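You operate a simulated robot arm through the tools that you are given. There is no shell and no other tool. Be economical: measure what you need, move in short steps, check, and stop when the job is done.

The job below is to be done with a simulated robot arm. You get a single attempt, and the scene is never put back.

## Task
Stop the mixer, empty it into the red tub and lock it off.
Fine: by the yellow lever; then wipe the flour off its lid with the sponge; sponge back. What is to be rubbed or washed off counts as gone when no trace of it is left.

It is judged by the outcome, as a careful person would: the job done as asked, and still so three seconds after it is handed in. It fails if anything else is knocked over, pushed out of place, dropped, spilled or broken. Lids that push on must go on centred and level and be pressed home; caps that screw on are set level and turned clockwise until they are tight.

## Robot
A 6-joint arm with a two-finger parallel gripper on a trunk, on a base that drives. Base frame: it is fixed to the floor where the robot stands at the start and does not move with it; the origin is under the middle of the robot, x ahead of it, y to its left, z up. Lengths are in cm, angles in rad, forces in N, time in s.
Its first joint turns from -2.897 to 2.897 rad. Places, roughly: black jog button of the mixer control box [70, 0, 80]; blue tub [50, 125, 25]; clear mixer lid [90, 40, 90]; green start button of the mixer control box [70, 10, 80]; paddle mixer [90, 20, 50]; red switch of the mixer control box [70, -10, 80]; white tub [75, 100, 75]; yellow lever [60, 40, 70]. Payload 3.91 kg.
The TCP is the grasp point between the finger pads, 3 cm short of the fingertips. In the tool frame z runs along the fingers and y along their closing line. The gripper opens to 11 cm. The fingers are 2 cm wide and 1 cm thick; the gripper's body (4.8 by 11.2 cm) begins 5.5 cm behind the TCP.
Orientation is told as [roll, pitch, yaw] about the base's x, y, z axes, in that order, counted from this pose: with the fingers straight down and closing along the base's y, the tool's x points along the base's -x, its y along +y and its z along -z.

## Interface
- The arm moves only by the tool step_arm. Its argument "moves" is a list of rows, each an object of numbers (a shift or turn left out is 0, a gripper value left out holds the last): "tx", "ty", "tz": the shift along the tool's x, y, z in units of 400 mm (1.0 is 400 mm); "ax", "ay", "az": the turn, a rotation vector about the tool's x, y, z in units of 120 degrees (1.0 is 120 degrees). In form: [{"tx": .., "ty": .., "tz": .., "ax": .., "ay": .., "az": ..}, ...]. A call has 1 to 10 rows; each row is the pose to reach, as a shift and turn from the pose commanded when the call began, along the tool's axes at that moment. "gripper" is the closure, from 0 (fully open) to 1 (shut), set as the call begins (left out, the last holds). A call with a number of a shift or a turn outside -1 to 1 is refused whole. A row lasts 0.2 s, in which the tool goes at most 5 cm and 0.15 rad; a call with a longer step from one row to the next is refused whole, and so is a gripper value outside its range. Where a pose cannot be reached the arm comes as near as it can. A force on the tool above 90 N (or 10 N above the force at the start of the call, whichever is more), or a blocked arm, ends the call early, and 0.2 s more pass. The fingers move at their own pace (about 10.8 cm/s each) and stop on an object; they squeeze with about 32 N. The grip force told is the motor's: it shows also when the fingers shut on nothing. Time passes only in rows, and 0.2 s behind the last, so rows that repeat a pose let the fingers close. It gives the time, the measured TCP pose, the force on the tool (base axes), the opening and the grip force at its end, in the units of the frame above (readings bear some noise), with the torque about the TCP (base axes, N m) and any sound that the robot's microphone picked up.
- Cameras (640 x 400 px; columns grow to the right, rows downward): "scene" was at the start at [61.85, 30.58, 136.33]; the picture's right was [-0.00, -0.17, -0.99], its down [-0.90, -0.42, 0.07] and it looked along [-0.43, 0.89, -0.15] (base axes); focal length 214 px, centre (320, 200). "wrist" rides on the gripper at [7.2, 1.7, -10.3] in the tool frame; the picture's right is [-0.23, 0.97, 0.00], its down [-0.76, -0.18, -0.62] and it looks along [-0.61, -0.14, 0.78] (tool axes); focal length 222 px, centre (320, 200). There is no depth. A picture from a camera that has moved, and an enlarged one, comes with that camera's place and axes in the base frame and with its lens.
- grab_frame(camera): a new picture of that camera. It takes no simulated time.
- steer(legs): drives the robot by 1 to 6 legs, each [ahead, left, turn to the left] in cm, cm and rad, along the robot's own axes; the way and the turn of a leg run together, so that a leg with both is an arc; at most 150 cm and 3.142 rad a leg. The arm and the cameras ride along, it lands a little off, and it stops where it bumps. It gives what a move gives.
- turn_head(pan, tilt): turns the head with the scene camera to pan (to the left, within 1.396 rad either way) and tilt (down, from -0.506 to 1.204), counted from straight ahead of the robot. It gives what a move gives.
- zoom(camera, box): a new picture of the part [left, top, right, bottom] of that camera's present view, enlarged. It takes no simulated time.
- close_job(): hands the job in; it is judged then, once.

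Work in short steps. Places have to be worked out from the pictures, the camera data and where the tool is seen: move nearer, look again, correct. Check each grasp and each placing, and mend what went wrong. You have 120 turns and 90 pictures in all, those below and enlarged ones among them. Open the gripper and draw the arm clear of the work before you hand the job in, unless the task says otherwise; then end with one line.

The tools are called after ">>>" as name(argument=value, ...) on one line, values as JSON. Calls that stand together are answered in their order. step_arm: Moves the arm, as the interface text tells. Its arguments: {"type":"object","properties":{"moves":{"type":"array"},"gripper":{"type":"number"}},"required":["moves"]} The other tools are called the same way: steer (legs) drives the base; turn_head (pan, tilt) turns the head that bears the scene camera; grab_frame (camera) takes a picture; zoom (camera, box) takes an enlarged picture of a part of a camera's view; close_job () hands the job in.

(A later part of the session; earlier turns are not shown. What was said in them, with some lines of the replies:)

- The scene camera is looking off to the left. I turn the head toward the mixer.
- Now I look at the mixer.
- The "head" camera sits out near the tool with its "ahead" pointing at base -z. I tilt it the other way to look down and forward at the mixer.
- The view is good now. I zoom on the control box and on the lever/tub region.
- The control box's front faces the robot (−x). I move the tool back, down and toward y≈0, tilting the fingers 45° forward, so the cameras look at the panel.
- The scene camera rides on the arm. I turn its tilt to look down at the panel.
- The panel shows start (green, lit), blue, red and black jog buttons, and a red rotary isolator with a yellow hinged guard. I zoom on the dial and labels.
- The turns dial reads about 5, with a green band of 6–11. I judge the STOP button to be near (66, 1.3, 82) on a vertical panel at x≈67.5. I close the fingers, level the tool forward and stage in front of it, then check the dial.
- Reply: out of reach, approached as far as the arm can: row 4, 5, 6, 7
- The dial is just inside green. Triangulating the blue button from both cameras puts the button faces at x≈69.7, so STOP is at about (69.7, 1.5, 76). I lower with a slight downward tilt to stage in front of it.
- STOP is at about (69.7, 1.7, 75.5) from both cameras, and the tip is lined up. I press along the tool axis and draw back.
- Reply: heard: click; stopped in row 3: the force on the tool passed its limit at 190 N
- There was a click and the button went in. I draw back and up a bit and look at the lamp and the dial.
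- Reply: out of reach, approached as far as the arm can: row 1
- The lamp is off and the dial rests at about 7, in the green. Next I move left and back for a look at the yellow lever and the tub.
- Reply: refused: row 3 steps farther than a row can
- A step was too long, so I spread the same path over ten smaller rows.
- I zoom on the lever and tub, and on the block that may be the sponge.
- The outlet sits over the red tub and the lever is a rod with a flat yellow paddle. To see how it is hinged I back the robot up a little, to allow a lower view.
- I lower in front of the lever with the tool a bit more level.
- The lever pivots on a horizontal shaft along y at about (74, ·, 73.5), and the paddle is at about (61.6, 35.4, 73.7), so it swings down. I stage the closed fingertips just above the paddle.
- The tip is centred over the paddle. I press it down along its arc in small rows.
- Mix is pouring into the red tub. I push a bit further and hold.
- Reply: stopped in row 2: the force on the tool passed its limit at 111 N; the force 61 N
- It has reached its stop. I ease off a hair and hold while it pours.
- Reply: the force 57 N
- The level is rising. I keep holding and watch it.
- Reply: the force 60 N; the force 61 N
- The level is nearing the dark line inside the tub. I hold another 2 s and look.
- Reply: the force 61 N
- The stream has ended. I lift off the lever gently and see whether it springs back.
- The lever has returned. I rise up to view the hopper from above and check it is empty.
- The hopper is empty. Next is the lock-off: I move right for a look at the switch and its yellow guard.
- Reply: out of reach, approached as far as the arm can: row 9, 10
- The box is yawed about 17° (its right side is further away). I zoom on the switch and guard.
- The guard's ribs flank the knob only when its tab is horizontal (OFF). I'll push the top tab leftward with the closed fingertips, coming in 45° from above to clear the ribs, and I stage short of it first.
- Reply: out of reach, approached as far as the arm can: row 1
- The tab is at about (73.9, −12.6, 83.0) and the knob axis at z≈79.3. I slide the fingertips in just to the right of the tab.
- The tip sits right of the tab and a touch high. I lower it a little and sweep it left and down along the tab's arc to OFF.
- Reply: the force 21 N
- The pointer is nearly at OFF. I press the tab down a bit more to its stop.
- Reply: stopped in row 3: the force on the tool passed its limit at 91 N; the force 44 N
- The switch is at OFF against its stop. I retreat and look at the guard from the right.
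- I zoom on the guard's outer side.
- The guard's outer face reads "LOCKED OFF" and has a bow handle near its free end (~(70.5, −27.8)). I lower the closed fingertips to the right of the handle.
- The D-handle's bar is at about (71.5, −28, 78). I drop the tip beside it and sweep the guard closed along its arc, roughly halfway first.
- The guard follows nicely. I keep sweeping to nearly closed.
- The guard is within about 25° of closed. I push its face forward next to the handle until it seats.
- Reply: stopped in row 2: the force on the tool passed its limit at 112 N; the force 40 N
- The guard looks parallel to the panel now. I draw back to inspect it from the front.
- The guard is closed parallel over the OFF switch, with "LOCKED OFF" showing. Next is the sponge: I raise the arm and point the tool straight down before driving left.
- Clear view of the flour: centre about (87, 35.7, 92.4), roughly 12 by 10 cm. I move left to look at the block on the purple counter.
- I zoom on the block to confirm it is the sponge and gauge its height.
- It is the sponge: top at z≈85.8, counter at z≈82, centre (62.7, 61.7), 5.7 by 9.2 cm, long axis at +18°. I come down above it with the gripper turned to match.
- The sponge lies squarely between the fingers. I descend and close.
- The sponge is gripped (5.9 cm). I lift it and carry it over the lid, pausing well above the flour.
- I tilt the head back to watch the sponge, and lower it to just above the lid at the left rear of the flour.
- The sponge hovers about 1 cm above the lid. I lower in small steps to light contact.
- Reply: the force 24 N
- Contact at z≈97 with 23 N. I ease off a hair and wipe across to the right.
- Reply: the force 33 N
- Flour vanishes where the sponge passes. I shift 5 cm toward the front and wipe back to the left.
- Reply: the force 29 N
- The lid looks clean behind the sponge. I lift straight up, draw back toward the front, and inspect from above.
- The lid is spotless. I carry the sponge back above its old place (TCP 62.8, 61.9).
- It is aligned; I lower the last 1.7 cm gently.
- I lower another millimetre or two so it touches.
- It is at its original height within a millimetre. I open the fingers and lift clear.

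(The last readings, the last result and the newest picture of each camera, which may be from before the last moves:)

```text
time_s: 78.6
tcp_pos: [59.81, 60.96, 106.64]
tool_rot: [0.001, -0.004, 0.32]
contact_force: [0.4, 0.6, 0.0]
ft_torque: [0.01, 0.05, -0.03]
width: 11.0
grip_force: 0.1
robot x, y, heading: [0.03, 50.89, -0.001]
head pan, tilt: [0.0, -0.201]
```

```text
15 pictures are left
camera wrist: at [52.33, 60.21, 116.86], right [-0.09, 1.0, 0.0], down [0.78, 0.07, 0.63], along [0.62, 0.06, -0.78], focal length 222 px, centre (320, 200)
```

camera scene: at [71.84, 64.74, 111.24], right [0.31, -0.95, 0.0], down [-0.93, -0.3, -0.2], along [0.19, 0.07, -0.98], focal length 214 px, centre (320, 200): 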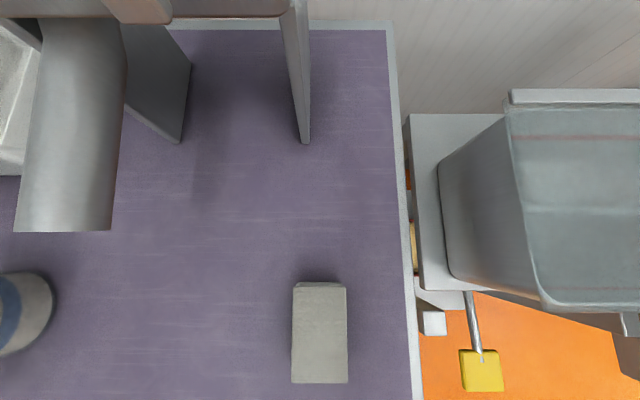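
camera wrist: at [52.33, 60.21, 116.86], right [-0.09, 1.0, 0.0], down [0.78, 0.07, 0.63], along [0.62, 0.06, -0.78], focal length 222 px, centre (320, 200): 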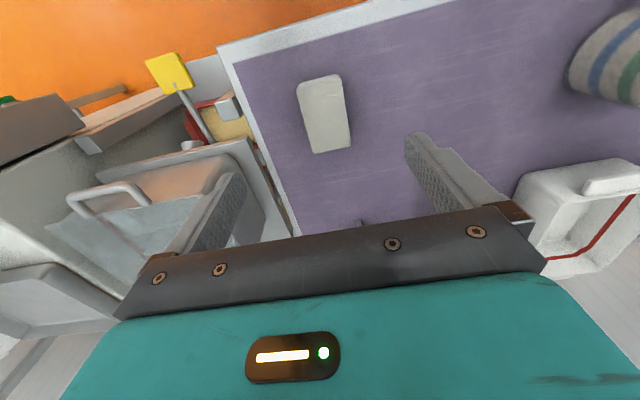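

The sponge is back in place. I turn the head right for a last look at the guard and panel.

>>> turn_head(pan=-1.15, tilt=-0.05)

>>> grab_frame(camera="scene")

```text
time_s: 80.0
tcp_pos: [59.74, 60.97, 106.58]
tool_rot: [0.001, -0.005, 0.318]
contact_force: [-0.4, 0.9, -0.2]
ft_torque: [0.01, 0.01, -0.01]
width: 10.99
grip_force: 0.1
robot x, y, heading: [-0.19, 50.6, 0.001]
head pan, tilt: [-1.15, -0.051]
```

```text
14 pictures are left
camera scene: at [73.1, 56.65, 115.92], right [0.12, -0.39, 0.91], down [-0.93, -0.36, -0.03], along [0.33, -0.85, -0.41], focal length 214 px, centre (320, 200)
```

scene: 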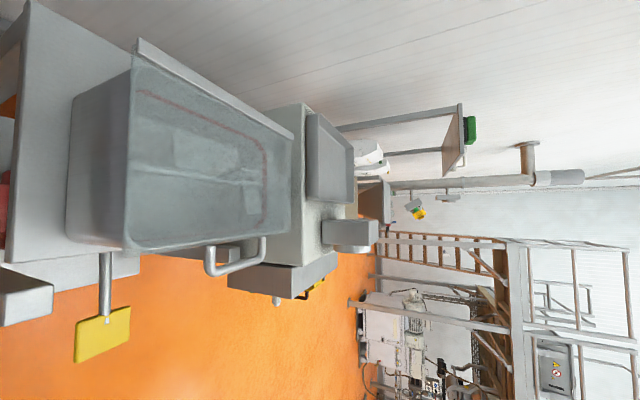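

>>> zoom(camera="scene", box=[220, 240, 350, 320])

```text
4.92 times, centred on (285, 280) of scene
camera zoom: at [73.1, 56.65, 115.92], right [0.12, -0.39, 0.91], down [-0.93, -0.36, -0.03], along [0.33, -0.85, -0.41], focal length 1056 px, centre (492, -194)
```

zoom: 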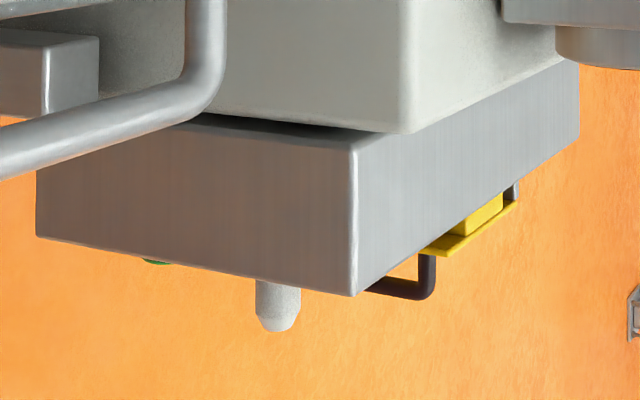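

The guard is still shut over the OFF switch, the lamp is off, the lid is clean and the sponge is back. The arm is clear with the gripper open, so I hand the job in.

>>> close_job()

```text
The job is handed in.
```

The mixer is stopped (turns dial at about 7, inside its green band) and emptied into the red tub with the yellow lever. It is locked off with the red switch at OFF and the yellow guard closed over it, though I heard no click as the guard shut. The flour is wiped off the lid with no trace left, and the sponge is back in its place.
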